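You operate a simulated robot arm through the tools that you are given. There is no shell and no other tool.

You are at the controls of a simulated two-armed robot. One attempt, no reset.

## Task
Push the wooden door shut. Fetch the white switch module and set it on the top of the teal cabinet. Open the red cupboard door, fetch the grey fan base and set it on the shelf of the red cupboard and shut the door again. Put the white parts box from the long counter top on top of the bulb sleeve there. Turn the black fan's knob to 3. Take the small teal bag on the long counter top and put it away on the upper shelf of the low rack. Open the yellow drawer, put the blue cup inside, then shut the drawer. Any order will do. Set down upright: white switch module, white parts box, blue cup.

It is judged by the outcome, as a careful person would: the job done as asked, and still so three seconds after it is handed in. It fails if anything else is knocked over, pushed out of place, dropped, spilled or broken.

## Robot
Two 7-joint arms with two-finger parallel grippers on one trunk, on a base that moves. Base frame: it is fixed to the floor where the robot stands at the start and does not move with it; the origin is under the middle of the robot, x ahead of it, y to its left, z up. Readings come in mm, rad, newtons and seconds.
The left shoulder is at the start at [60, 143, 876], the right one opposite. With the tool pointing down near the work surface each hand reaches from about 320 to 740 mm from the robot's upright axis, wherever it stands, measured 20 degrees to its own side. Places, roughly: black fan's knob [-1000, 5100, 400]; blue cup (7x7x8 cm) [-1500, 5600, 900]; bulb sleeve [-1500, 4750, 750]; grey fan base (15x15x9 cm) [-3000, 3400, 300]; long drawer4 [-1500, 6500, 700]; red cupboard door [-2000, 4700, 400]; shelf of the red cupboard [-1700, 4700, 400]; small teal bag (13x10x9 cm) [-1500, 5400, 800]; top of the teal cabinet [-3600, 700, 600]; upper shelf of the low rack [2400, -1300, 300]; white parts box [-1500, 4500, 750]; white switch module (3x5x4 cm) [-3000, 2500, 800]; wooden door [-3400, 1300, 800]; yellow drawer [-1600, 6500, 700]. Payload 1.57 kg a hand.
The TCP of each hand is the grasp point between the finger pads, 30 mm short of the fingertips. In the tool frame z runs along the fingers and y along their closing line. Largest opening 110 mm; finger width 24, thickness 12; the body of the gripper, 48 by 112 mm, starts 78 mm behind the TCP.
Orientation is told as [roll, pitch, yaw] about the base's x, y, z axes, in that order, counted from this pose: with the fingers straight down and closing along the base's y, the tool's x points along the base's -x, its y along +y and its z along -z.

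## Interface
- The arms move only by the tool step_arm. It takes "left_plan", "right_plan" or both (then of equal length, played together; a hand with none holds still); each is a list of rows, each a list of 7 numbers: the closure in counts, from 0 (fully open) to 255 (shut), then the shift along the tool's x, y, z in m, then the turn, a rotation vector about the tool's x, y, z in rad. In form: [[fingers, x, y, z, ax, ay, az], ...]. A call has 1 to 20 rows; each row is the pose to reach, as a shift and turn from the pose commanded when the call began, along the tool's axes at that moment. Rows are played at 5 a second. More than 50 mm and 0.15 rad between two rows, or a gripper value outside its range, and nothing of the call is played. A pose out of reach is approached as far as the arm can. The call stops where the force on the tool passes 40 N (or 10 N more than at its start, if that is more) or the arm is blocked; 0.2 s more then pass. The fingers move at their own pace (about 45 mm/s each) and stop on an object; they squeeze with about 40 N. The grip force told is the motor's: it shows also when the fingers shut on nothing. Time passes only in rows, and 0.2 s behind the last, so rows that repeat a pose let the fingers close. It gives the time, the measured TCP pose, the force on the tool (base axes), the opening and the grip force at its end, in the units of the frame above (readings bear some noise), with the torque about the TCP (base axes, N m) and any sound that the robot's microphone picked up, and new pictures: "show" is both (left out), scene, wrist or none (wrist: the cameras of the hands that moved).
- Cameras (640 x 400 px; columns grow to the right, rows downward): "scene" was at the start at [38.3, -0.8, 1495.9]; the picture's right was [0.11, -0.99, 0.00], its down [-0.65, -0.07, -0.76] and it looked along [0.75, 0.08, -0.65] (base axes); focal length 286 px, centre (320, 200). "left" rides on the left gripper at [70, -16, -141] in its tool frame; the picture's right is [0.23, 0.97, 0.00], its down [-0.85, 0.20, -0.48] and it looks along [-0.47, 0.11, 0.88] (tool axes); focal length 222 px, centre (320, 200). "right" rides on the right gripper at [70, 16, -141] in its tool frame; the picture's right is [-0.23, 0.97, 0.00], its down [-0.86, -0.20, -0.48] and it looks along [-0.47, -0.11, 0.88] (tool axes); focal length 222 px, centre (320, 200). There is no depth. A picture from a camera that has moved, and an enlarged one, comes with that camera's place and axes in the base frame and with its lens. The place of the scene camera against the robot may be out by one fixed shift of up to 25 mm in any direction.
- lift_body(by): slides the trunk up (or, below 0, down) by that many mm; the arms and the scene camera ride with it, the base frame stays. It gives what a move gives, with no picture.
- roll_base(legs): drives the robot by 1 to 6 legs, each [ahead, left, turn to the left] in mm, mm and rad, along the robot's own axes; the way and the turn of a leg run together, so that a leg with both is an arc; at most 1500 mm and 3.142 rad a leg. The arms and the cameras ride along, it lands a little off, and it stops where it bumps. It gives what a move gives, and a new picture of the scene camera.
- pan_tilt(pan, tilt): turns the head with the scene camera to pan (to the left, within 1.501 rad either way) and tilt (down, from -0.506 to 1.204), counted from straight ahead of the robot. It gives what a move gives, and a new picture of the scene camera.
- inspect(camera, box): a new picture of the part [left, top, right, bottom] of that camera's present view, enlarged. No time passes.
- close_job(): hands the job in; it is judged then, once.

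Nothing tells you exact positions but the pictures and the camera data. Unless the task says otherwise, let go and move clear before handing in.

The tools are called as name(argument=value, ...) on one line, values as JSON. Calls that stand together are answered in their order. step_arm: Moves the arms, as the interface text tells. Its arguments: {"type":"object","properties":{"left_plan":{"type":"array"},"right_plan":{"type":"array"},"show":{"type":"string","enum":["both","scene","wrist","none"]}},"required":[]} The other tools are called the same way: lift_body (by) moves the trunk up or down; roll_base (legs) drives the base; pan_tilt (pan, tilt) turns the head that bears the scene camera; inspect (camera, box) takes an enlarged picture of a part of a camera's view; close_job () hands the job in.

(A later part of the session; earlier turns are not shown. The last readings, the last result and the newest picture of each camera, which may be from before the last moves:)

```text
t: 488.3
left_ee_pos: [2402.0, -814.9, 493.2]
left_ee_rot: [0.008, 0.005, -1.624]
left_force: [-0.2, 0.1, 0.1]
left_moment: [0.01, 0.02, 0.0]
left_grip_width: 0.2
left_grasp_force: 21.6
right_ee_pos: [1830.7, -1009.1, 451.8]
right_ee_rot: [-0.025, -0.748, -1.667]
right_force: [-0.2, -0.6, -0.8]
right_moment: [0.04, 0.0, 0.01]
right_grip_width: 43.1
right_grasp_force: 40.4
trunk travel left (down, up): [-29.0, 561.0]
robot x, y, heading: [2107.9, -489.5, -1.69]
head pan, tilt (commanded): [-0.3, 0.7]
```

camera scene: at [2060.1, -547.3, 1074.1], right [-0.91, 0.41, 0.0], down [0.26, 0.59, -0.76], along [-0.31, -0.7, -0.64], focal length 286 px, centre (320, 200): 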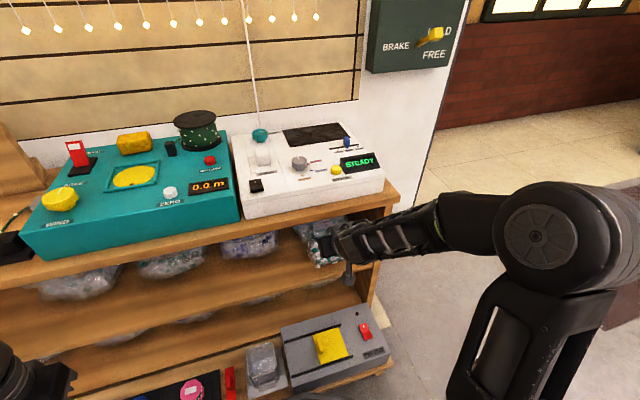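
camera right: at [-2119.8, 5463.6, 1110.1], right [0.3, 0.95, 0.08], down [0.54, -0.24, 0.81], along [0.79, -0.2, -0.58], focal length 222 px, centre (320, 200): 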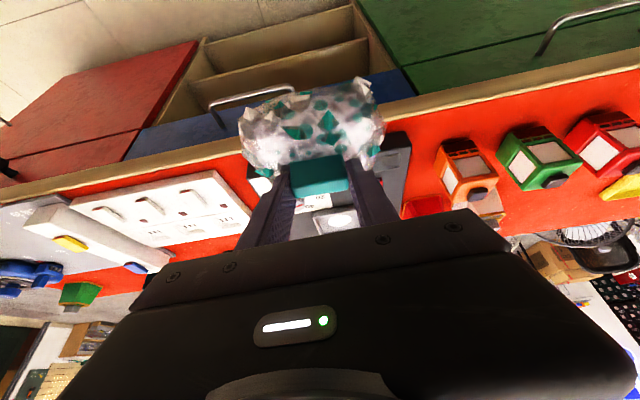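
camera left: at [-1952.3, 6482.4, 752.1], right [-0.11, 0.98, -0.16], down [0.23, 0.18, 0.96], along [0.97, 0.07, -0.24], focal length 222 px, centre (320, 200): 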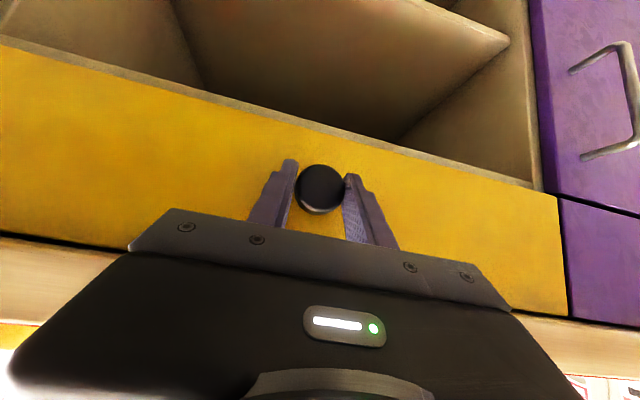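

lift_body(by=-4)

lift_body(by=-4)

lift_body(by=-4)

inspect(camera="right", box=[100, 0, 500, 260])

```text
t: 488.9
left_ee_pos: [2403.3, -815.2, 488.8]
left_ee_rot: [0.009, 0.005, -1.623]
left_force: [-0.4, -1.3, 0.1]
left_moment: [0.01, -0.03, 0.01]
left_grip_width: 0.6
left_grasp_force: 21.6
right_ee_pos: [1831.3, -1008.5, 446.3]
right_ee_rot: [-0.028, -0.749, -1.669]
right_force: [0.3, 0.2, -0.9]
right_moment: [0.03, -0.01, -0.02]
right_grip_width: 42.8
right_grasp_force: 39.8
trunk travel left (down, up): [-25.0, 565.0]
robot x, y, heading: [2102.1, -489.7, -1.691]
head pan, tilt (commanded): [-0.3, 0.7]
```

```text
t: 489.4
left_ee_pos: [2403.0, -815.6, 486.5]
left_ee_rot: [0.008, 0.006, -1.623]
left_force: [0.1, 0.0, 0.2]
left_moment: [-0.03, 0.0, 0.05]
left_grip_width: 0.1
left_grasp_force: 21.2
right_ee_pos: [1830.3, -1009.1, 443.0]
right_ee_rot: [-0.026, -0.749, -1.67]
right_force: [-0.2, -0.5, -0.8]
right_moment: [0.0, 0.01, 0.04]
right_grip_width: 43.1
right_grasp_force: 40.8
trunk travel left (down, up): [-21.0, 569.0]
robot x, y, heading: [2107.6, -488.9, -1.689]
head pan, tilt (commanded): [-0.3, 0.7]
```

```text
t: 489.9
left_ee_pos: [2402.6, -813.4, 482.0]
left_ee_rot: [0.01, 0.004, -1.622]
left_force: [-0.6, -0.9, 0.4]
left_moment: [-0.02, 0.0, 0.0]
left_grip_width: 0.0
left_grasp_force: 21.7
right_ee_pos: [1830.6, -1009.6, 439.9]
right_ee_rot: [-0.027, -0.75, -1.668]
right_force: [0.5, -0.1, 3.9]
right_moment: [0.0, -0.19, 0.05]
right_grip_width: 43.0
right_grasp_force: 40.3
trunk travel left (down, up): [-17.0, 573.0]
robot x, y, heading: [2108.8, -489.8, -1.689]
head pan, tilt (commanded): [-0.3, 0.7]
```

```text
1.54 times, centred on (300, 130) of right
camera zoom: at [1864.4, -864.9, 496.3], right [0.95, -0.28, 0.14], down [-0.21, -0.28, 0.94], along [-0.22, -0.92, -0.32], focal length 342 px, centre (351, 308)
```

zoom: 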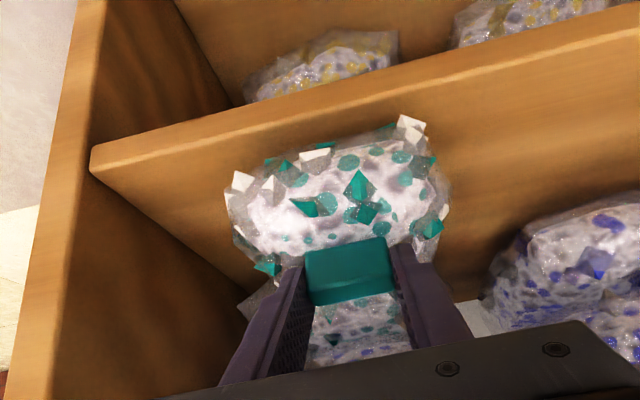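

The near edge of the bag touches the shelf, 23 mm behind the shelf's front. I press a few millimetres more so the bag turns flat in the grip.

lift_body(by=-4)

lift_body(by=-4)

inspect(camera="right", box=[100, 0, 500, 260])

```text
t: 490.4
left_ee_pos: [2402.8, -814.5, 478.1]
left_ee_rot: [0.007, 0.005, -1.625]
left_force: [-0.1, -0.2, 0.1]
left_moment: [-0.01, -0.03, -0.04]
left_grip_width: 0.0
left_grasp_force: 20.9
right_ee_pos: [1829.8, -1010.1, 438.8]
right_ee_rot: [-0.028, -0.756, -1.669]
right_force: [-2.9, 0.3, 24.3]
right_moment: [0.17, -0.27, 0.03]
right_grip_width: 43.2
right_grasp_force: 40.1
trunk travel left (down, up): [-13.0, 577.0]
robot x, y, heading: [2107.9, -486.4, -1.687]
head pan, tilt (commanded): [-0.3, 0.7]
```

```text
t: 490.8
left_ee_pos: [2402.0, -815.1, 474.8]
left_ee_rot: [0.008, 0.006, -1.625]
left_force: [-0.2, 0.5, -0.3]
left_moment: [0.0, 0.0, 0.02]
left_grip_width: 0.4
left_grasp_force: 20.8
right_ee_pos: [1830.5, -1011.9, 438.2]
right_ee_rot: [-0.029, -0.763, -1.666]
right_force: [-0.3, -1.7, 11.3]
right_moment: [-0.02, -0.04, 0.01]
right_grip_width: 43.2
right_grasp_force: 39.7
trunk travel left (down, up): [-11.0, 579.0]
robot x, y, heading: [2107.3, -490.2, -1.689]
head pan, tilt (commanded): [-0.3, 0.7]
stopped: the force on the tool passed its limit at 43 N (the readings are from after the stop); the commanded pose is now the measured one
```

```text
1.54 times, centred on (300, 130) of right
camera zoom: at [1863.9, -867.1, 492.9], right [0.95, -0.28, 0.14], down [-0.21, -0.27, 0.94], along [-0.22, -0.92, -0.31], focal length 342 px, centre (351, 308)
```

zoom: 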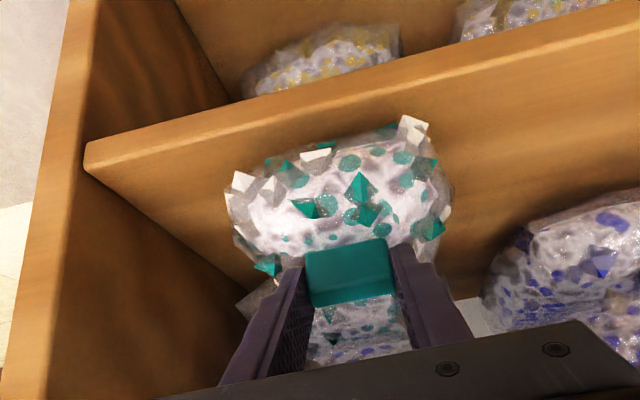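

The bag is stiff in the grip, but its weight lies well inside the shelf, so it will settle flat. I relieve the pressure and open the fingers.

lift_body(by=3)

step_arm(right_plan=[[145, 0, 0, 0, 0, 0, 0], [130, 0, 0, 0, 0, 0, 0], [110, 0, 0, 0, 0, 0, 0], [80, 0, 0, 0, 0, 0, 0], [40, 0, 0, 0, 0, 0, 0], [40, 0, 0, 0, 0, 0, 0]], show="wrist")

inspect(camera="right", box=[100, 0, 500, 260])

```text
t: 491.4
left_ee_pos: [2402.8, -815.0, 478.4]
left_ee_rot: [0.009, 0.004, -1.627]
left_force: [0.7, -0.8, 0.6]
left_moment: [0.04, 0.0, -0.01]
left_grip_width: 0.0
left_grasp_force: 21.5
right_ee_pos: [1830.2, -1010.4, 438.8]
right_ee_rot: [-0.027, -0.757, -1.667]
right_force: [0.7, 0.0, -0.1]
right_moment: [0.07, -0.01, -0.06]
right_grip_width: 43.1
right_grasp_force: 40.2
trunk travel left (down, up): [-14.0, 576.0]
robot x, y, heading: [2106.1, -490.4, -1.69]
head pan, tilt (commanded): [-0.3, 0.7]
```

```text
t: 492.8
left_ee_pos: [2402.1, -815.5, 477.5]
left_ee_rot: [0.008, 0.006, -1.623]
left_force: [-0.3, 0.6, 0.6]
left_moment: [-0.02, 0.0, -0.01]
left_grip_width: 0.1
left_grasp_force: 21.3
right_ee_pos: [1828.8, -1012.0, 440.5]
right_ee_rot: [-0.028, -0.757, -1.669]
right_force: [-0.2, -0.8, 0.8]
right_moment: [-0.01, 0.0, -0.02]
right_grip_width: 92.9
right_grasp_force: 0.1
trunk travel left (down, up): [-14.0, 576.0]
robot x, y, heading: [2105.9, -488.7, -1.687]
head pan, tilt (commanded): [-0.3, 0.7]
camera right: at [1863.7, -866.4, 494.8], right [0.95, -0.28, 0.14], down [-0.21, -0.27, 0.94], along [-0.22, -0.92, -0.32], focal length 222 px, centre (320, 200)
```

right: 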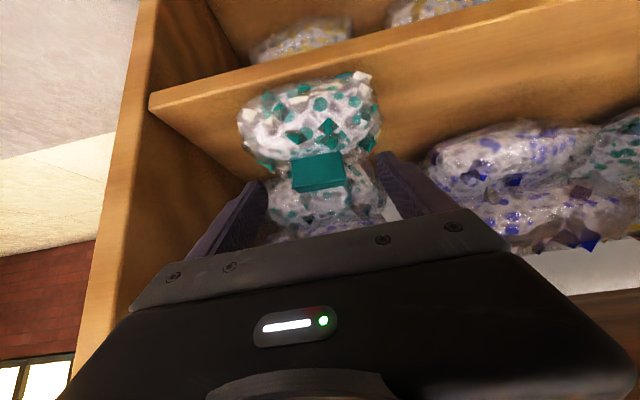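

```text
1.54 times, centred on (300, 130) of right
camera zoom: at [1863.7, -866.4, 494.8], right [0.95, -0.28, 0.14], down [-0.21, -0.27, 0.94], along [-0.22, -0.92, -0.32], focal length 342 px, centre (351, 308)
```

zoom: 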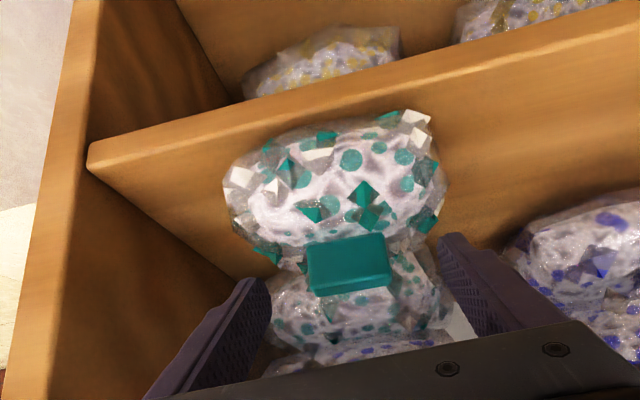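

The bag has settled flat on the upper shelf. I rise 12 mm, back straight out and check it.

lift_body(by=12)

roll_base(legs=[[-250, 0, 0]])

inspect(camera="right", box=[0, 0, 640, 400])

inspect(camera="scene", box=[150, 130, 400, 300])

```text
t: 493.4
left_ee_pos: [2401.8, -815.1, 490.5]
left_ee_rot: [0.006, 0.006, -1.625]
left_force: [-0.3, 0.6, 0.7]
left_moment: [-0.04, 0.03, 0.0]
left_grip_width: 0.1
left_grasp_force: 21.0
right_ee_pos: [1829.0, -1012.4, 451.0]
right_ee_rot: [-0.028, -0.758, -1.668]
right_force: [-0.1, -0.7, -0.5]
right_moment: [0.02, 0.01, -0.02]
right_grip_width: 92.8
right_grasp_force: 0.0
trunk travel left (down, up): [-26.0, 564.0]
robot x, y, heading: [2107.6, -492.5, -1.69]
head pan, tilt (commanded): [-0.3, 0.7]
```

```text
t: 495.2
left_ee_pos: [2432.2, -566.6, 490.6]
left_ee_rot: [0.009, 0.006, -1.624]
left_force: [0.5, -0.8, 0.1]
left_moment: [0.01, 0.01, 0.0]
left_grip_width: 0.0
left_grasp_force: 21.4
right_ee_pos: [1859.0, -762.2, 450.8]
right_ee_rot: [-0.028, -0.757, -1.67]
right_force: [0.2, 0.5, 0.0]
right_moment: [0.0, -0.03, 0.04]
right_grip_width: 92.5
right_grasp_force: 0.0
trunk travel left (down, up): [-26.0, 564.0]
robot x, y, heading: [2134.4, -237.8, -1.696]
head pan, tilt (commanded): [-0.3, 0.7]
camera scene: at [2089.5, -298.7, 1047.9], right [-0.91, 0.41, 0.0], down [0.26, 0.59, -0.76], along [-0.31, -0.7, -0.64], focal length 286 px, centre (320, 200)
```

scene: 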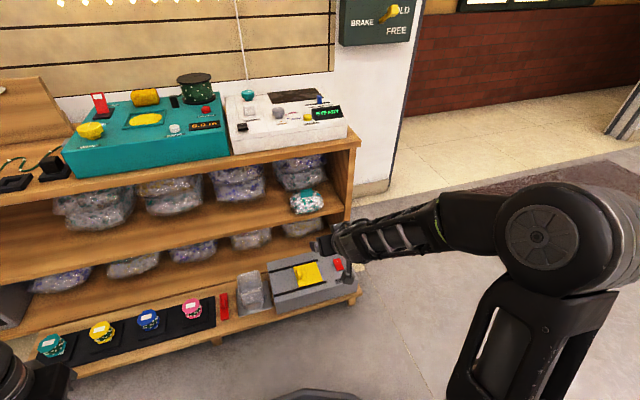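

```text
1.00 times, centred on (320, 200) of right (not enlarged: the box is as wide or as high as the picture)
camera zoom: at [1892.7, -617.5, 506.7], right [0.95, -0.28, 0.14], down [-0.21, -0.27, 0.94], along [-0.23, -0.92, -0.32], focal length 222 px, centre (320, 200)
```

zoom: 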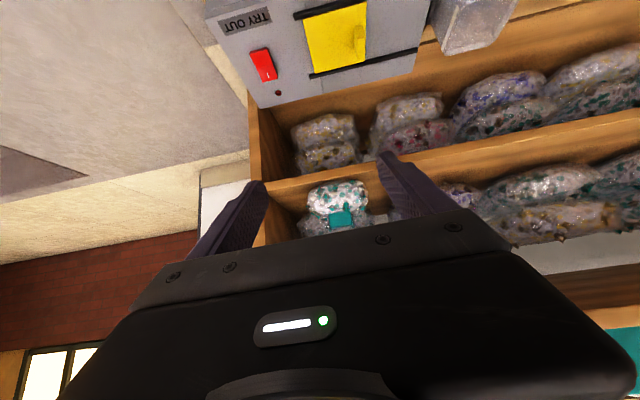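

```text
2.35 times, centred on (275, 215) of scene
camera zoom: at [2089.5, -298.7, 1047.9], right [-0.91, 0.41, 0.0], down [0.26, 0.59, -0.76], along [-0.31, -0.7, -0.64], focal length 673 px, centre (426, 165)
```

zoom: 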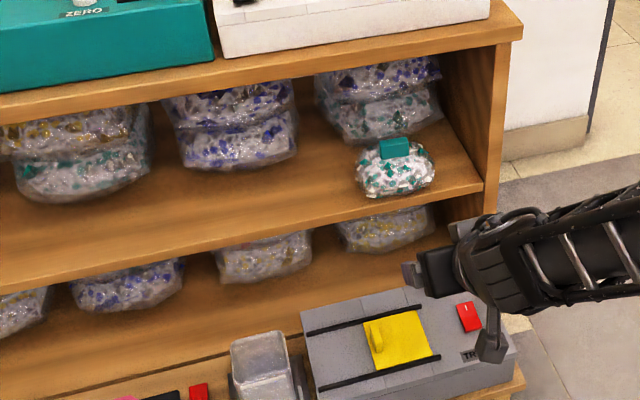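

The teal bag sits on the upper shelf. The last task is the black fan's knob: I fold the right hand, raise the trunk and drive back towards the counter's east side.

step_arm(right_plan=[[0, 0.02, 0, -0.02, 0, 0.12, 0], [0, 0.04, 0, -0.04, 0, 0.24, 0], [0, 0.06, 0, -0.06, 0, 0.36, 0], [0, 0.08, 0, -0.08, 0, 0.48, 0], [0, 0.1, 0, -0.1, 0, 0.6, 0], [0, 0.12, 0, -0.11, 0, 0.75, 0]], show="none")

lift_body(by=300)

roll_base(legs=[[-325, -812, 0], [-325, -812, 0], [0, 0, -2.69], [1450, 0, 0], [1400, 0, 0], [300, 0, 0]])

pan_tilt(pan=0.0, tilt=0.4)

```text
t: 496.6
left_ee_pos: [2432.0, -566.7, 488.5]
left_ee_rot: [0.009, 0.004, -1.627]
left_force: [0.6, -0.3, -0.2]
left_moment: [0.0, 0.01, 0.01]
left_grip_width: 0.0
left_grasp_force: 20.8
right_ee_pos: [1878.7, -600.9, 449.1]
right_ee_rot: [-0.019, -0.006, -1.689]
right_force: [-0.6, -0.4, -0.3]
right_moment: [-0.02, -0.01, 0.01]
right_grip_width: 110.2
right_grasp_force: 0.0
trunk travel left (down, up): [-26.0, 564.0]
robot x, y, heading: [2136.4, -242.5, -1.684]
head pan, tilt (commanded): [-0.3, 0.7]
```

```text
t: 499.6
left_ee_pos: [2431.8, -567.0, 789.3]
left_ee_rot: [0.011, 0.005, -1.628]
left_force: [-1.3, -0.2, 0.3]
left_moment: [0.0, -0.02, 0.0]
left_grip_width: 0.0
left_grasp_force: 22.3
right_ee_pos: [1878.5, -601.9, 748.3]
right_ee_rot: [-0.021, -0.008, -1.689]
right_force: [-0.3, 0.1, 0.0]
right_moment: [0.0, 0.0, -0.01]
right_grip_width: 110.0
right_grasp_force: 0.1
trunk travel left (down, up): [-326.0, 264.0]
robot x, y, heading: [2136.5, -242.3, -1.687]
head pan, tilt (commanded): [-0.3, 0.7]
```

```text
t: 529.6
left_ee_pos: [-931.6, 3669.9, 791.0]
left_ee_rot: [0.01, 0.005, 2.003]
left_force: [-0.7, -0.2, 0.8]
left_moment: [0.0, -0.02, -0.03]
left_grip_width: 0.0
left_grasp_force: 20.9
right_ee_pos: [-458.8, 3959.8, 747.9]
right_ee_rot: [-0.021, -0.008, 1.939]
right_force: [-0.4, -0.8, -0.1]
right_moment: [0.02, -0.01, -0.05]
right_grip_width: 109.8
right_grasp_force: 0.0
trunk travel left (down, up): [-326.0, 264.0]
robot x, y, heading: [-517.5, 3522.7, 1.94]
head pan, tilt (commanded): [-0.3, 0.7]
camera scene: at [-528.5, 3566.8, 1347.9], right [1.0, 0.07, 0.0], down [0.04, -0.64, -0.76], along [-0.05, 0.76, -0.64], focal length 286 px, centre (320, 200)
```

scene: 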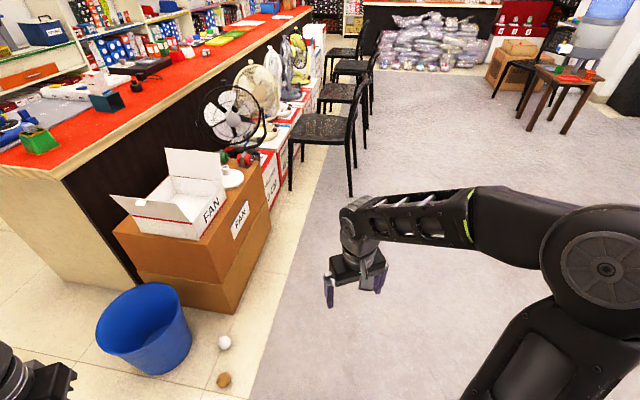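

```text
t: 530.5
left_ee_pos: [-931.6, 3670.9, 790.3]
left_ee_rot: [0.011, 0.005, 2.002]
left_force: [-0.2, 0.5, 0.3]
left_moment: [-0.03, -0.01, -0.02]
left_grip_width: 0.0
left_grasp_force: 21.2
right_ee_pos: [-458.2, 3959.0, 748.2]
right_ee_rot: [-0.02, -0.008, 1.94]
right_force: [-0.6, -0.2, 0.3]
right_moment: [0.03, 0.0, -0.01]
right_grip_width: 110.1
right_grasp_force: 0.1
trunk travel left (down, up): [-326.0, 264.0]
robot x, y, heading: [-517.1, 3518.0, 1.934]
head pan, tilt (commanded): [0.0, 0.4]
camera scene: at [-555.9, 3568.3, 1374.7], right [0.93, 0.36, 0.0], down [0.14, -0.36, -0.92], along [-0.33, 0.86, -0.39], focal length 286 px, centre (320, 200)
```

scene: 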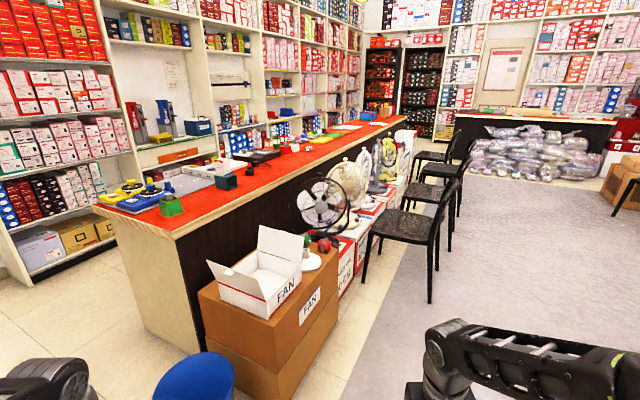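

I see the fans along the counter's east side. First I zoom in to check the white box on the sleeve and to look at the black fan.

inspect(camera="scene", box=[90, 120, 290, 230])

inspect(camera="scene", box=[260, 150, 470, 320])

```text
3.20 times, centred on (190, 175) of scene
camera zoom: at [-555.9, 3568.3, 1374.7], right [0.93, 0.36, 0.0], down [0.14, -0.36, -0.92], along [-0.33, 0.86, -0.39], focal length 915 px, centre (736, 280)
```

zoom: 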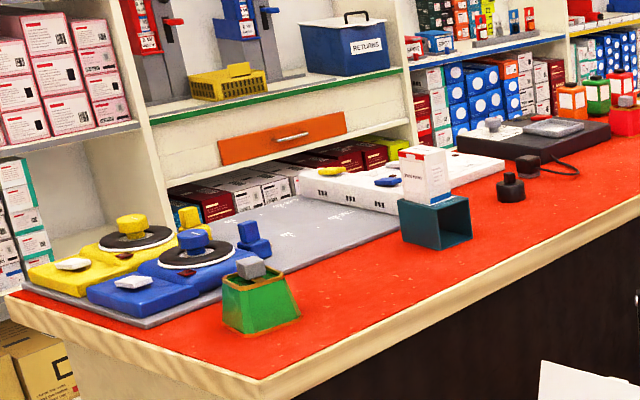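

```text
2.35 times, centred on (365, 235) of scene
camera zoom: at [-555.9, 3568.3, 1374.7], right [0.93, 0.36, 0.0], down [0.14, -0.36, -0.92], along [-0.33, 0.86, -0.39], focal length 673 px, centre (214, 118)
```

zoom: 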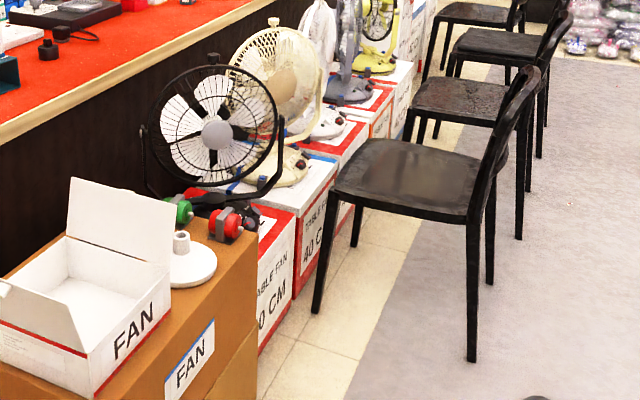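

The white box still stands on the sleeve. The black fan sits on a carton just beyond the big FAN carton, next to a chair. I drive closer for a proper look at its knob.

roll_base(legs=[[880, -350, 0]])

pan_tilt(pan=0.3, tilt=0.7)

inspect(camera="scene", box=[150, 80, 450, 280])

```text
t: 535.4
left_ee_pos: [-915.8, 4619.3, 789.8]
left_ee_rot: [0.01, 0.006, 1.995]
left_force: [-0.6, -0.4, 0.5]
left_moment: [0.0, 0.04, 0.0]
left_grip_width: 0.0
left_grasp_force: 21.2
right_ee_pos: [-441.5, 4906.5, 748.5]
right_ee_rot: [-0.02, -0.01, 1.934]
right_force: [-0.4, -0.5, 0.2]
right_moment: [0.04, 0.03, 0.01]
right_grip_width: 110.1
right_grasp_force: 0.1
trunk travel left (down, up): [-326.0, 264.0]
robot x, y, heading: [-504.1, 4464.9, 1.931]
head pan, tilt (commanded): [0.0, 0.4]
camera scene: at [-541.4, 4516.2, 1374.8], right [0.94, 0.35, 0.0], down [0.14, -0.36, -0.92], along [-0.33, 0.86, -0.39], focal length 286 px, centre (320, 200)
```

scene: 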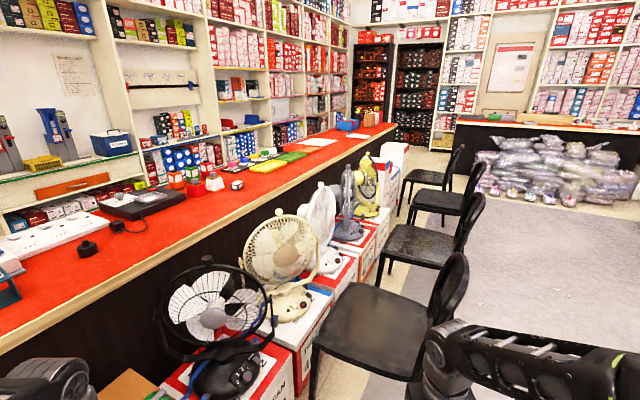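

```text
t: 536.2
left_ee_pos: [-915.7, 4619.1, 790.9]
left_ee_rot: [0.011, 0.005, 1.997]
left_force: [-0.2, -0.2, 0.2]
left_moment: [-0.01, 0.03, 0.01]
left_grip_width: 0.4
left_grasp_force: 21.1
right_ee_pos: [-440.5, 4906.4, 748.5]
right_ee_rot: [-0.021, -0.008, 1.934]
right_force: [0.1, 0.1, -0.9]
right_moment: [0.03, 0.02, 0.05]
right_grip_width: 110.0
right_grasp_force: 0.0
trunk travel left (down, up): [-326.0, 264.0]
robot x, y, heading: [-505.2, 4465.2, 1.937]
head pan, tilt (commanded): [0.3, 0.7]
camera scene: at [-560.8, 4496.5, 1348.0], right [0.79, 0.61, 0.0], down [0.4, -0.51, -0.77], along [-0.47, 0.6, -0.64], focal length 286 px, centre (320, 200)
```

scene: 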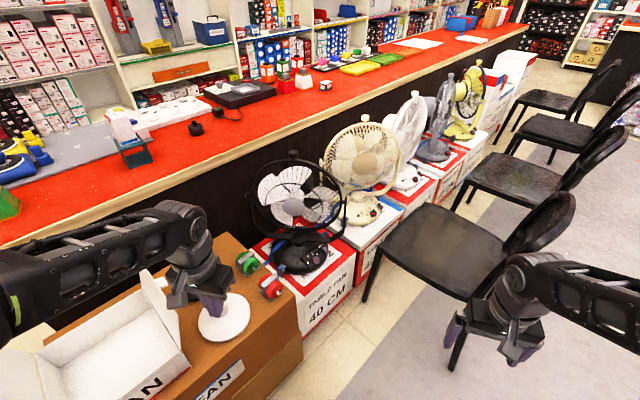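

```text
2.00 times, centred on (300, 180) of scene
camera zoom: at [-560.8, 4496.5, 1348.0], right [0.79, 0.61, 0.0], down [0.4, -0.51, -0.77], along [-0.47, 0.6, -0.64], focal length 572 px, centre (360, 240)
```

zoom: 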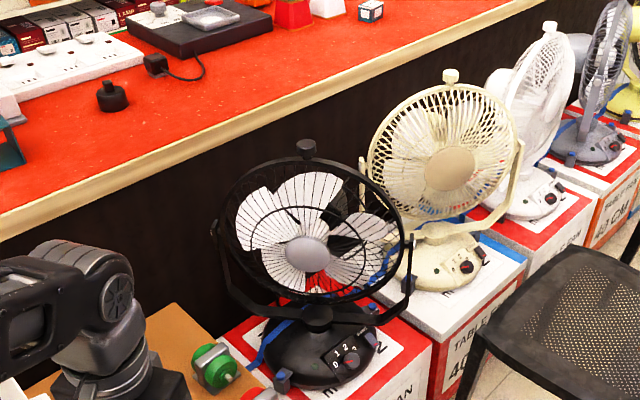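

The black fan's base carries a small panel with 0 1 2 3 and a knob on its front. I zoom in on it.

inspect(camera="scene", box=[280, 220, 350, 280])

inspect(camera="scene", box=[240, 140, 400, 290])

```text
6.67 times, centred on (315, 250) of scene
camera zoom: at [-560.8, 4496.5, 1348.0], right [0.79, 0.61, 0.0], down [0.4, -0.51, -0.77], along [-0.47, 0.6, -0.64], focal length 1907 px, centre (353, -133)
```

zoom: 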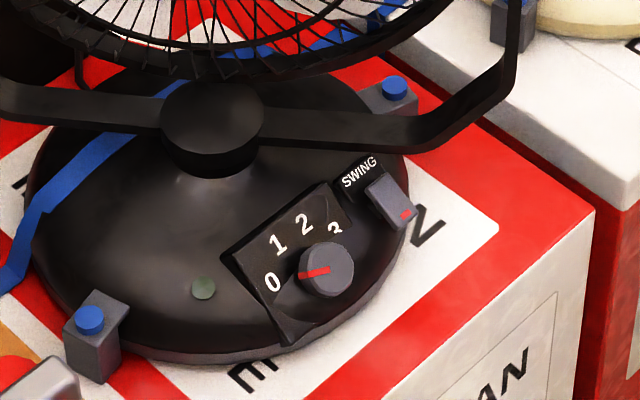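

```text
2.67 times, centred on (320, 215) of scene
camera zoom: at [-560.8, 4496.5, 1348.0], right [0.79, 0.61, 0.0], down [0.4, -0.51, -0.77], along [-0.47, 0.6, -0.64], focal length 763 px, centre (320, 160)
```

zoom: 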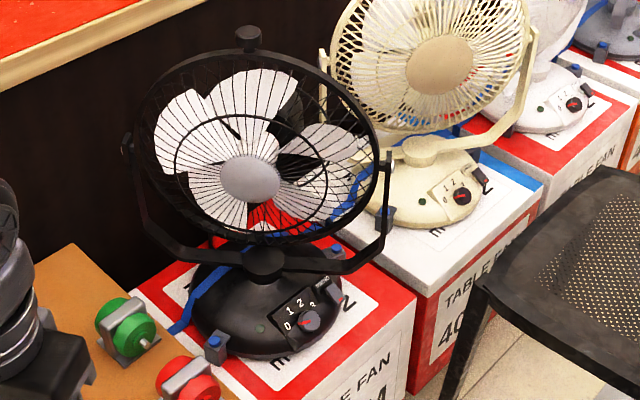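

The panel reads 0 1 2 3 clockwise and the pointer is on 0, so it needs about 120 degrees clockwise. The knob is near (-1030, 5068, 400), on a face tilted about 30 degrees towards the east. I turn to face west and step beside the chair.

roll_base(legs=[[0, 0, 1.1], [-30, -330, 0]])

pan_tilt(pan=-0.35, tilt=0.8)

inspect(camera="scene", box=[220, 100, 420, 250])

```text
t: 541.2
left_ee_pos: [-761.3, 4491.6, 790.2]
left_ee_rot: [0.008, 0.006, 3.1]
left_force: [0.3, 0.1, 0.0]
left_moment: [0.01, 0.0, -0.03]
left_grip_width: 0.0
left_grasp_force: 21.4
right_ee_pos: [-802.1, 5043.6, 748.9]
right_ee_rot: [-0.022, -0.007, 3.037]
right_force: [0.0, 0.3, 0.1]
right_moment: [-0.01, 0.0, 0.01]
right_grip_width: 110.0
right_grasp_force: 0.2
trunk travel left (down, up): [-326.0, 264.0]
robot x, y, heading: [-440.1, 4793.4, 3.034]
head pan, tilt (commanded): [0.3, 0.7]
camera scene: at [-508.7, 4762.0, 1347.9], right [-0.19, 0.98, 0.0], down [0.63, 0.12, -0.77], along [-0.75, -0.15, -0.64], focal length 286 px, centre (320, 200)
```

scene: 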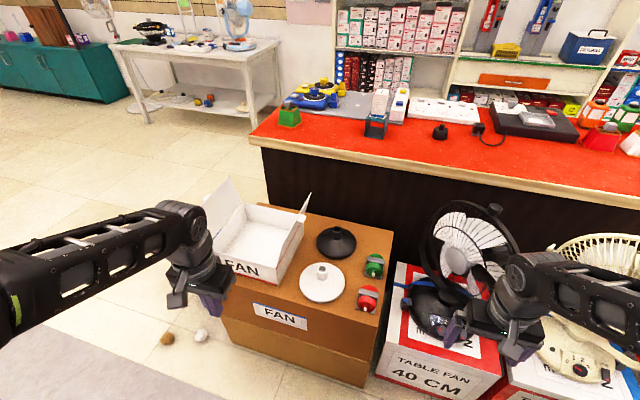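

```text
t: 542.2
left_ee_pos: [-760.8, 4492.1, 790.4]
left_ee_rot: [0.01, 0.006, 3.101]
left_force: [0.1, 0.4, -0.6]
left_moment: [-0.01, 0.02, 0.01]
left_grip_width: 0.2
left_grasp_force: 21.7
right_ee_pos: [-803.4, 5045.1, 748.0]
right_ee_rot: [-0.02, -0.007, 3.039]
right_force: [0.2, 0.3, -0.1]
right_moment: [-0.03, -0.02, 0.01]
right_grip_width: 109.9
right_grasp_force: 0.1
trunk travel left (down, up): [-326.0, 264.0]
robot x, y, heading: [-438.8, 4787.8, 3.036]
head pan, tilt (commanded): [-0.351, 0.799]
camera scene: at [-497.9, 4813.6, 1339.7], right [0.44, 0.9, 0.0], down [0.64, -0.31, -0.7], along [-0.63, 0.31, -0.72], focal length 286 px, centre (320, 200)
```

scene: 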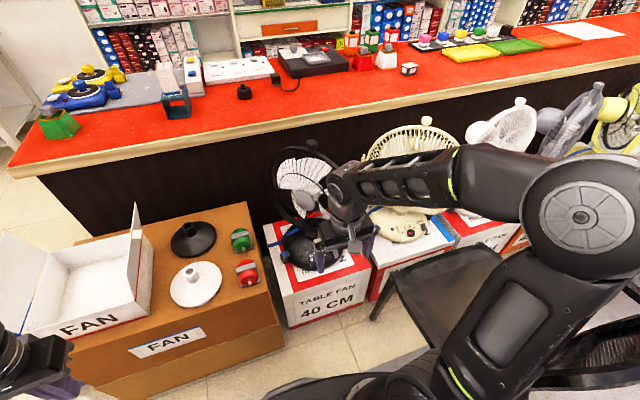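

```text
2.67 times, centred on (320, 175) of scene
camera zoom: at [-497.9, 4813.6, 1339.7], right [0.44, 0.9, 0.0], down [0.64, -0.31, -0.7], along [-0.63, 0.31, -0.72], focal length 763 px, centre (320, 267)
```

zoom: 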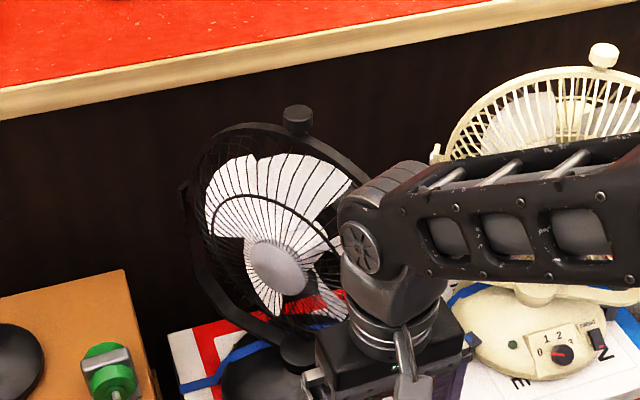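

The right hand hides the knob from the head camera, so I look through the wrist camera.

inspect(camera="right", box=[0, 0, 640, 400])

inspect(camera="right", box=[220, 50, 460, 220])

```text
1.00 times, centred on (320, 200) of right (not enlarged: the box is as wide or as high as the picture)
camera zoom: at [-735.5, 5018.1, 890.1], right [-0.33, -0.94, -0.02], down [-0.83, 0.28, 0.49], along [-0.46, 0.17, -0.87], focal length 222 px, centre (320, 200)
```

zoom: 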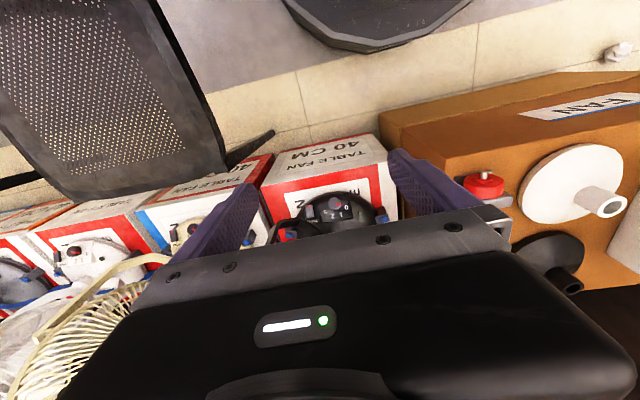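

```text
2.35 times, centred on (340, 135) of right
camera zoom: at [-735.5, 5018.1, 890.1], right [-0.33, -0.94, -0.02], down [-0.83, 0.28, 0.49], along [-0.46, 0.17, -0.87], focal length 523 px, centre (273, 353)
```

zoom: 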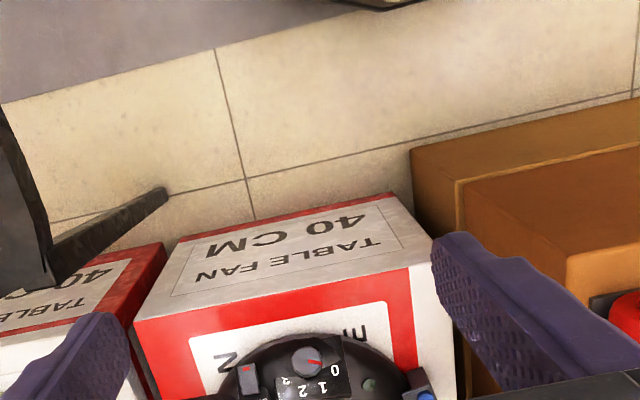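

The knob triangulates to about (-1046, 5088, 352). I lower the trunk 200 mm and bring the right hand, tilted along the knob's axis, to about 100 mm in front of it.

lift_body(by=-200)

step_arm(right_plan=[[0, -0.033, -0.003, 0.012, 0, -0.09, 0], [0, -0.065, -0.006, 0.025, 0, -0.18, 0], [0, -0.098, -0.009, 0.04, 0, -0.27, 0], [0, -0.131, -0.012, 0.055, 0, -0.36, 0], [0, -0.163, -0.015, 0.075, 0, -0.45, 0], [0, -0.19, -0.018, 0.095, 0, -0.53, 0], [0, -0.19, -0.018, 0.095, 0, -0.53, 0]], show="both")

inspect(camera="right", box=[220, 40, 460, 210])

```text
t: 544.4
left_ee_pos: [-760.7, 4491.5, 589.7]
left_ee_rot: [0.01, 0.006, 3.101]
left_force: [-1.1, 0.3, -0.3]
left_moment: [-0.02, 0.03, 0.02]
left_grip_width: 0.0
left_grasp_force: 21.8
right_ee_pos: [-803.1, 5043.5, 548.9]
right_ee_rot: [-0.021, -0.006, 3.041]
right_force: [-0.5, -0.9, 0.2]
right_moment: [0.02, 0.0, -0.02]
right_grip_width: 109.9
right_grasp_force: 0.0
trunk travel left (down, up): [-126.0, 464.0]
robot x, y, heading: [-440.3, 4788.7, 3.034]
head pan, tilt (commanded): [-0.351, 0.799]
```

```text
t: 546.0
left_ee_pos: [-761.8, 4491.7, 590.2]
left_ee_rot: [0.008, 0.007, 3.103]
left_force: [1.0, -0.1, 0.3]
left_moment: [0.0, 0.01, 0.0]
left_grip_width: 0.2
left_grasp_force: 21.3
right_ee_pos: [-990.7, 5083.5, 455.7]
right_ee_rot: [-0.025, -0.538, 3.051]
right_force: [0.2, 0.2, 0.1]
right_moment: [-0.01, -0.04, 0.0]
right_grip_width: 110.1
right_grasp_force: 0.1
trunk travel left (down, up): [-126.0, 464.0]
robot x, y, heading: [-437.0, 4786.3, 3.032]
head pan, tilt (commanded): [-0.351, 0.799]
camera scene: at [-498.0, 4813.6, 1139.7], right [0.44, 0.9, 0.0], down [0.64, -0.32, -0.7], along [-0.63, 0.31, -0.72], focal length 286 px, centre (320, 200)
camera right: at [-862.1, 5051.7, 541.8], right [-0.29, -0.95, 0.1], down [-0.47, 0.23, 0.85], along [-0.83, 0.21, -0.51], focal length 222 px, centre (320, 200)
```

scene: 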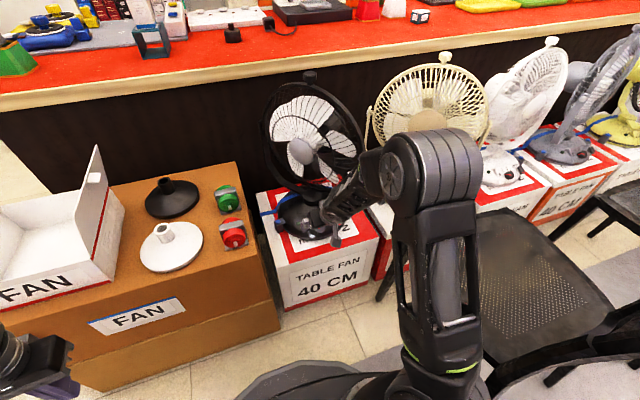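
right: 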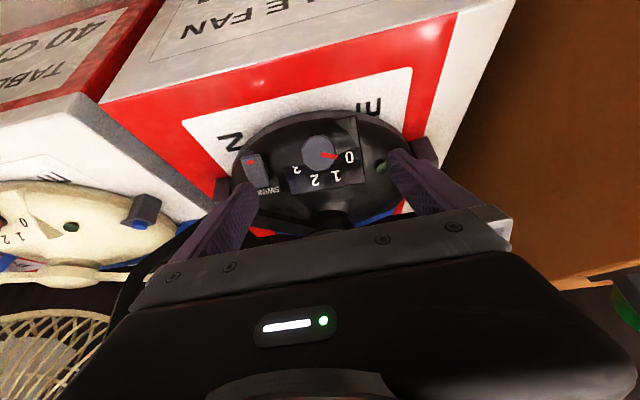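

```text
2.35 times, centred on (340, 125) of right
camera zoom: at [-862.1, 5051.7, 541.8], right [-0.29, -0.95, 0.1], down [-0.47, 0.23, 0.85], along [-0.83, 0.21, -0.51], focal length 523 px, centre (273, 376)
```

zoom: 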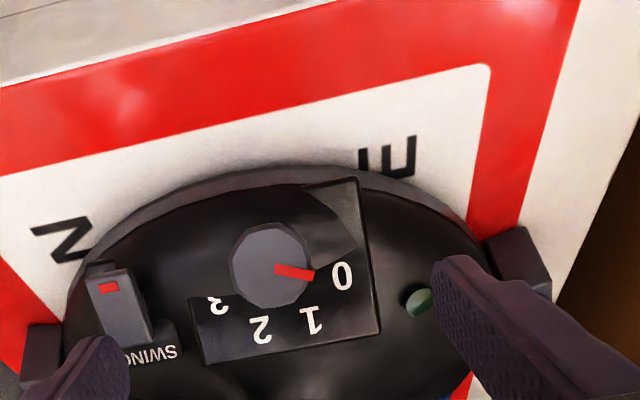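

Now the dial is plain: the pointer is at 0 and 3 is about 135 degrees clockwise. The knob's face is at (-1019, 5086, 393). I centre the tool axis on it and pre-turn the hand counter-clockwise with the fingers at 60 mm.

step_arm(right_plan=[[116, 0.004, 0, 0.005, 0, 0, -0.1], [116, 0.008, 0, 0.01, 0, 0, -0.24], [116, 0.008, 0, 0.01, 0, 0, -0.38], [116, 0.008, 0, 0.01, 0, 0, -0.52], [116, 0.008, 0, 0.01, 0, 0, -0.66], [116, 0.008, 0, 0.01, 0, 0, -0.8], [116, 0.008, 0, 0.01, 0, 0, -0.94], [116, 0.008, 0, 0.01, 0, 0, -1.08], [116, 0.008, 0, 0.01, 0, 0, -1.18], [116, 0.008, 0, 0.01, 0, 0, -1.18]], show="both")

inspect(camera="right", box=[220, 40, 460, 210])

```text
t: 548.2
left_ee_pos: [-761.0, 4490.6, 590.7]
left_ee_rot: [0.008, 0.006, 3.101]
left_force: [0.1, 0.1, 0.2]
left_moment: [-0.01, 0.0, 0.01]
left_grip_width: 0.1
left_grasp_force: 21.4
right_ee_pos: [-988.5, 5083.3, 443.1]
right_ee_rot: [-0.51, -0.176, -2.014]
right_force: [0.7, -0.1, -0.3]
right_moment: [0.0, 0.0, 0.04]
right_grip_width: 59.9
right_grasp_force: 0.0
trunk travel left (down, up): [-126.0, 464.0]
robot x, y, heading: [-444.0, 4790.0, 3.034]
head pan, tilt (commanded): [-0.351, 0.799]
camera scene: at [-497.9, 4813.7, 1139.7], right [0.44, 0.9, 0.0], down [0.64, -0.32, -0.7], along [-0.63, 0.31, -0.72], focal length 286 px, centre (320, 200)
camera right: at [-876.5, 5128.9, 545.2], right [0.64, -0.64, -0.43], down [-0.27, -0.71, 0.66], along [-0.72, -0.3, -0.62], focal length 222 px, centre (320, 200)
```

scene: 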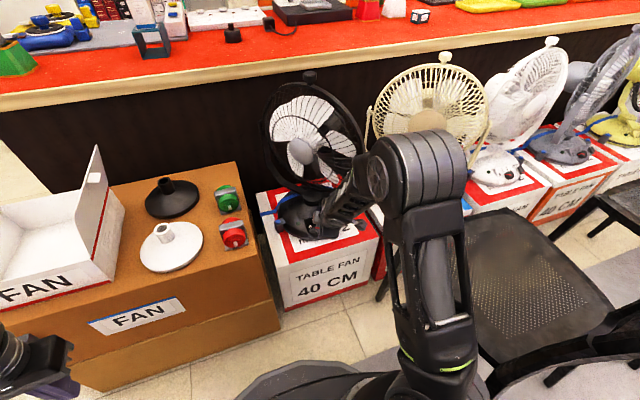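
right: 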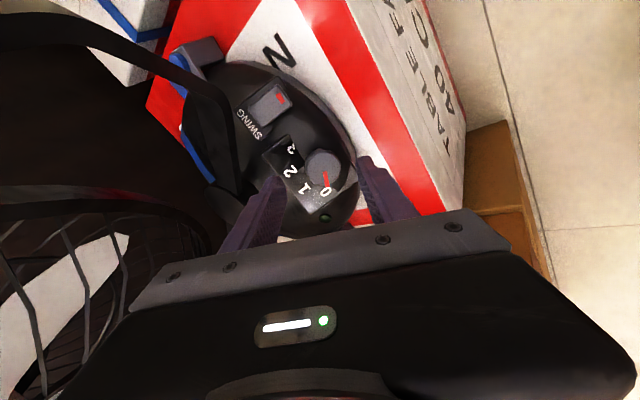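

```text
2.35 times, centred on (340, 125) of right
camera zoom: at [-876.5, 5128.9, 545.2], right [0.64, -0.64, -0.43], down [-0.27, -0.71, 0.66], along [-0.72, -0.3, -0.62], focal length 523 px, centre (273, 376)
```

zoom: 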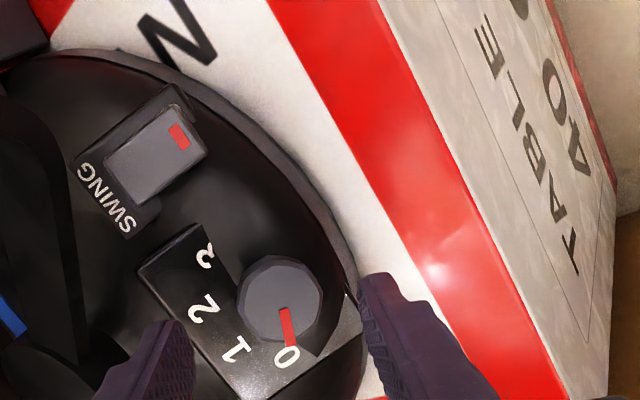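

The hand turned well, and the knob is within 3 mm of the tool axis, about 59 mm ahead of the grasp point. I move in 38 mm and close.

step_arm(right_plan=[[116, -0.002, 0.002, 0.015, 0, 0, 0], [116, -0.002, 0.002, 0.028, 0, 0, 0], [116, -0.002, 0.002, 0.038, 0, 0, 0], [116, -0.002, 0.002, 0.038, 0, 0, 0]], show="wrist")

inspect(camera="right", box=[220, 80, 460, 250])

```text
t: 549.2
left_ee_pos: [-758.9, 4490.9, 591.1]
left_ee_rot: [0.009, 0.004, 3.1]
left_force: [-0.4, 0.0, 0.5]
left_moment: [0.03, -0.01, 0.03]
left_grip_width: 0.0
left_grasp_force: 20.9
right_ee_pos: [-1006.0, 5083.5, 413.1]
right_ee_rot: [-0.517, -0.182, -2.013]
right_force: [19.2, -2.1, 24.8]
right_moment: [0.24, 1.13, -0.09]
right_grip_width: 56.5
right_grasp_force: 0.0
trunk travel left (down, up): [-126.0, 464.0]
robot x, y, heading: [-441.8, 4791.3, 3.038]
head pan, tilt (commanded): [-0.351, 0.799]
stopped in row 4 (right hand): the force on the tool passed its limit at 41 N (the readings are from after the stop); the commanded pose is now the measured one
camera right: at [-893.1, 5129.1, 515.2], right [0.63, -0.64, -0.43], down [-0.26, -0.7, 0.66], along [-0.73, -0.3, -0.61], focal length 222 px, centre (320, 200)
```

right: 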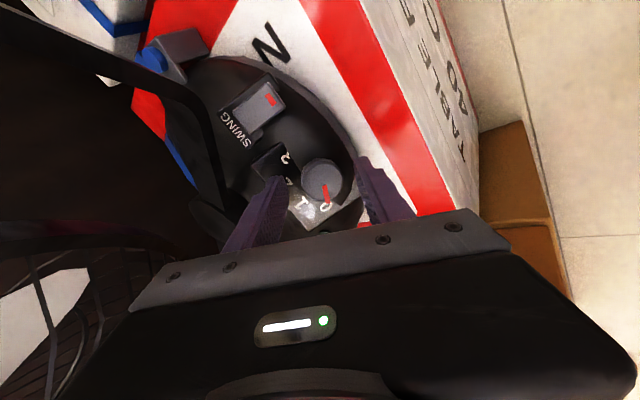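

```text
2.35 times, centred on (340, 165) of right
camera zoom: at [-893.1, 5129.1, 515.2], right [0.63, -0.64, -0.43], down [-0.26, -0.7, 0.66], along [-0.73, -0.3, -0.61], focal length 523 px, centre (273, 282)
```

zoom: 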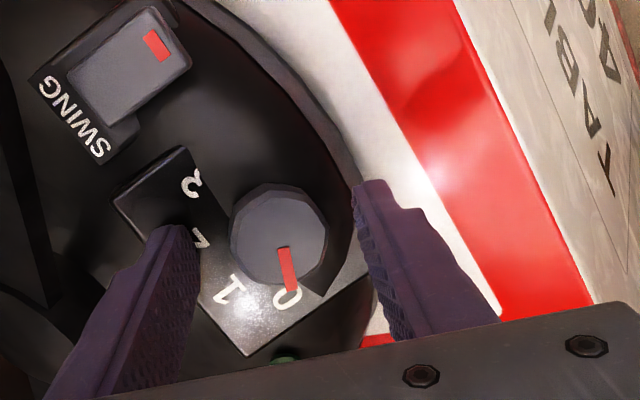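

One fingertip touched the panel on the uphill side, so the face is a little steeper than I took it. I back off, tilt 0.15 rad to match, and move in again.

step_arm(right_plan=[[116, 0, 0.002, -0.008, 0.07, 0, 0], [116, 0, 0.0045, -0.008, 0.15, 0, 0], [116, 0, 0.0045, -0.003, 0.15, 0, 0], [116, 0, 0.0045, 0.001, 0.15, 0, 0], [116, 0, 0.0045, 0.003, 0.15, 0, 0]], show="wrist")

inspect(camera="right", box=[220, 80, 460, 250])

```text
t: 550.4
left_ee_pos: [-760.2, 4491.4, 590.0]
left_ee_rot: [0.008, 0.004, 3.1]
left_force: [0.4, 0.8, 0.6]
left_moment: [-0.01, 0.0, 0.01]
left_grip_width: 0.0
left_grasp_force: 21.2
right_ee_pos: [-1005.6, 5082.0, 406.5]
right_ee_rot: [-0.663, -0.179, -2.017]
right_force: [-0.4, 1.9, -0.2]
right_moment: [0.01, 0.0, 0.01]
right_grip_width: 59.9
right_grasp_force: 0.1
trunk travel left (down, up): [-126.0, 464.0]
robot x, y, heading: [-440.5, 4791.7, 3.035]
head pan, tilt (commanded): [-0.351, 0.799]
camera right: at [-878.6, 5118.3, 494.5], right [0.55, -0.63, -0.55], down [-0.2, -0.74, 0.64], along [-0.81, -0.24, -0.53], focal length 222 px, centre (320, 200)
```

right: 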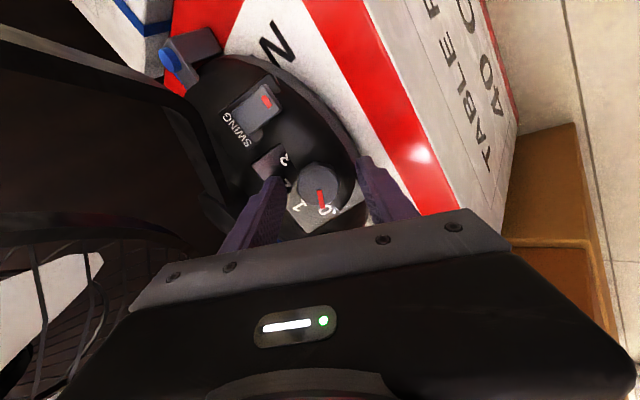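

```text
2.35 times, centred on (340, 165) of right
camera zoom: at [-878.6, 5118.3, 494.5], right [0.55, -0.63, -0.55], down [-0.2, -0.74, 0.64], along [-0.81, -0.24, -0.53], focal length 523 px, centre (273, 282)
```

zoom: 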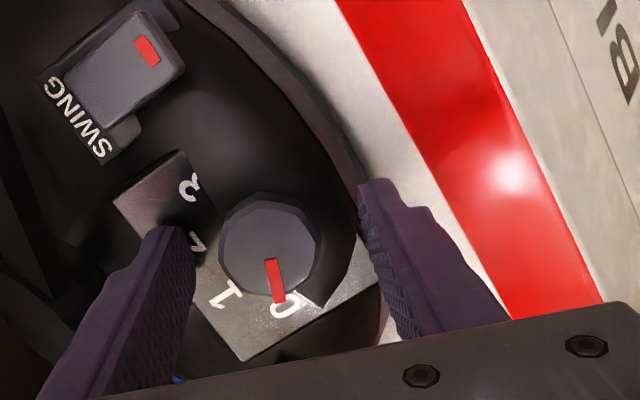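

No contact now and the tips reach well past the knob's face. I close on the knob.

step_arm(right_plan=[[150, 0, 0, 0, 0, 0, 0], [200, 0, 0, 0, 0, 0, 0], [255, 0, 0, 0, 0, 0, 0], [255, 0, 0, 0, 0, 0, 0], [255, 0, 0, 0, 0, 0, 0]], show="wrist")

inspect(camera="right", box=[220, 80, 460, 250])

```text
t: 551.6
left_ee_pos: [-760.9, 4491.3, 589.4]
left_ee_rot: [0.008, 0.006, 3.101]
left_force: [-0.8, 0.9, 0.0]
left_moment: [0.0, 0.01, -0.01]
left_grip_width: 0.0
left_grasp_force: 21.2
right_ee_pos: [-1005.2, 5082.4, 405.4]
right_ee_rot: [-0.662, -0.179, -2.014]
right_force: [8.3, -4.7, -4.3]
right_moment: [-0.39, -0.6, 0.16]
right_grip_width: 39.3
right_grasp_force: 39.9
trunk travel left (down, up): [-126.0, 464.0]
robot x, y, heading: [-435.0, 4790.5, 3.039]
head pan, tilt (commanded): [-0.351, 0.799]
camera right: at [-878.1, 5117.8, 494.2], right [0.55, -0.63, -0.55], down [-0.2, -0.74, 0.64], along [-0.81, -0.25, -0.53], focal length 222 px, centre (320, 200)
```

right: 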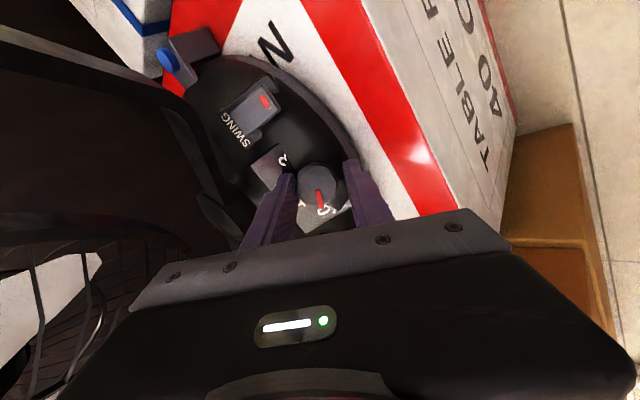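

```text
2.35 times, centred on (340, 165) of right
camera zoom: at [-878.1, 5117.8, 494.2], right [0.55, -0.63, -0.55], down [-0.2, -0.74, 0.64], along [-0.81, -0.25, -0.53], focal length 523 px, centre (273, 282)
```

zoom: 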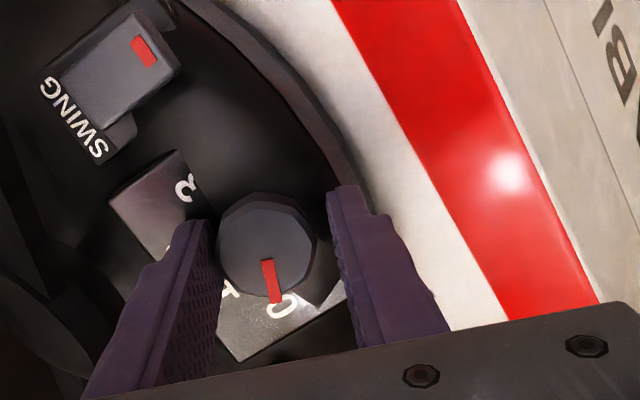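

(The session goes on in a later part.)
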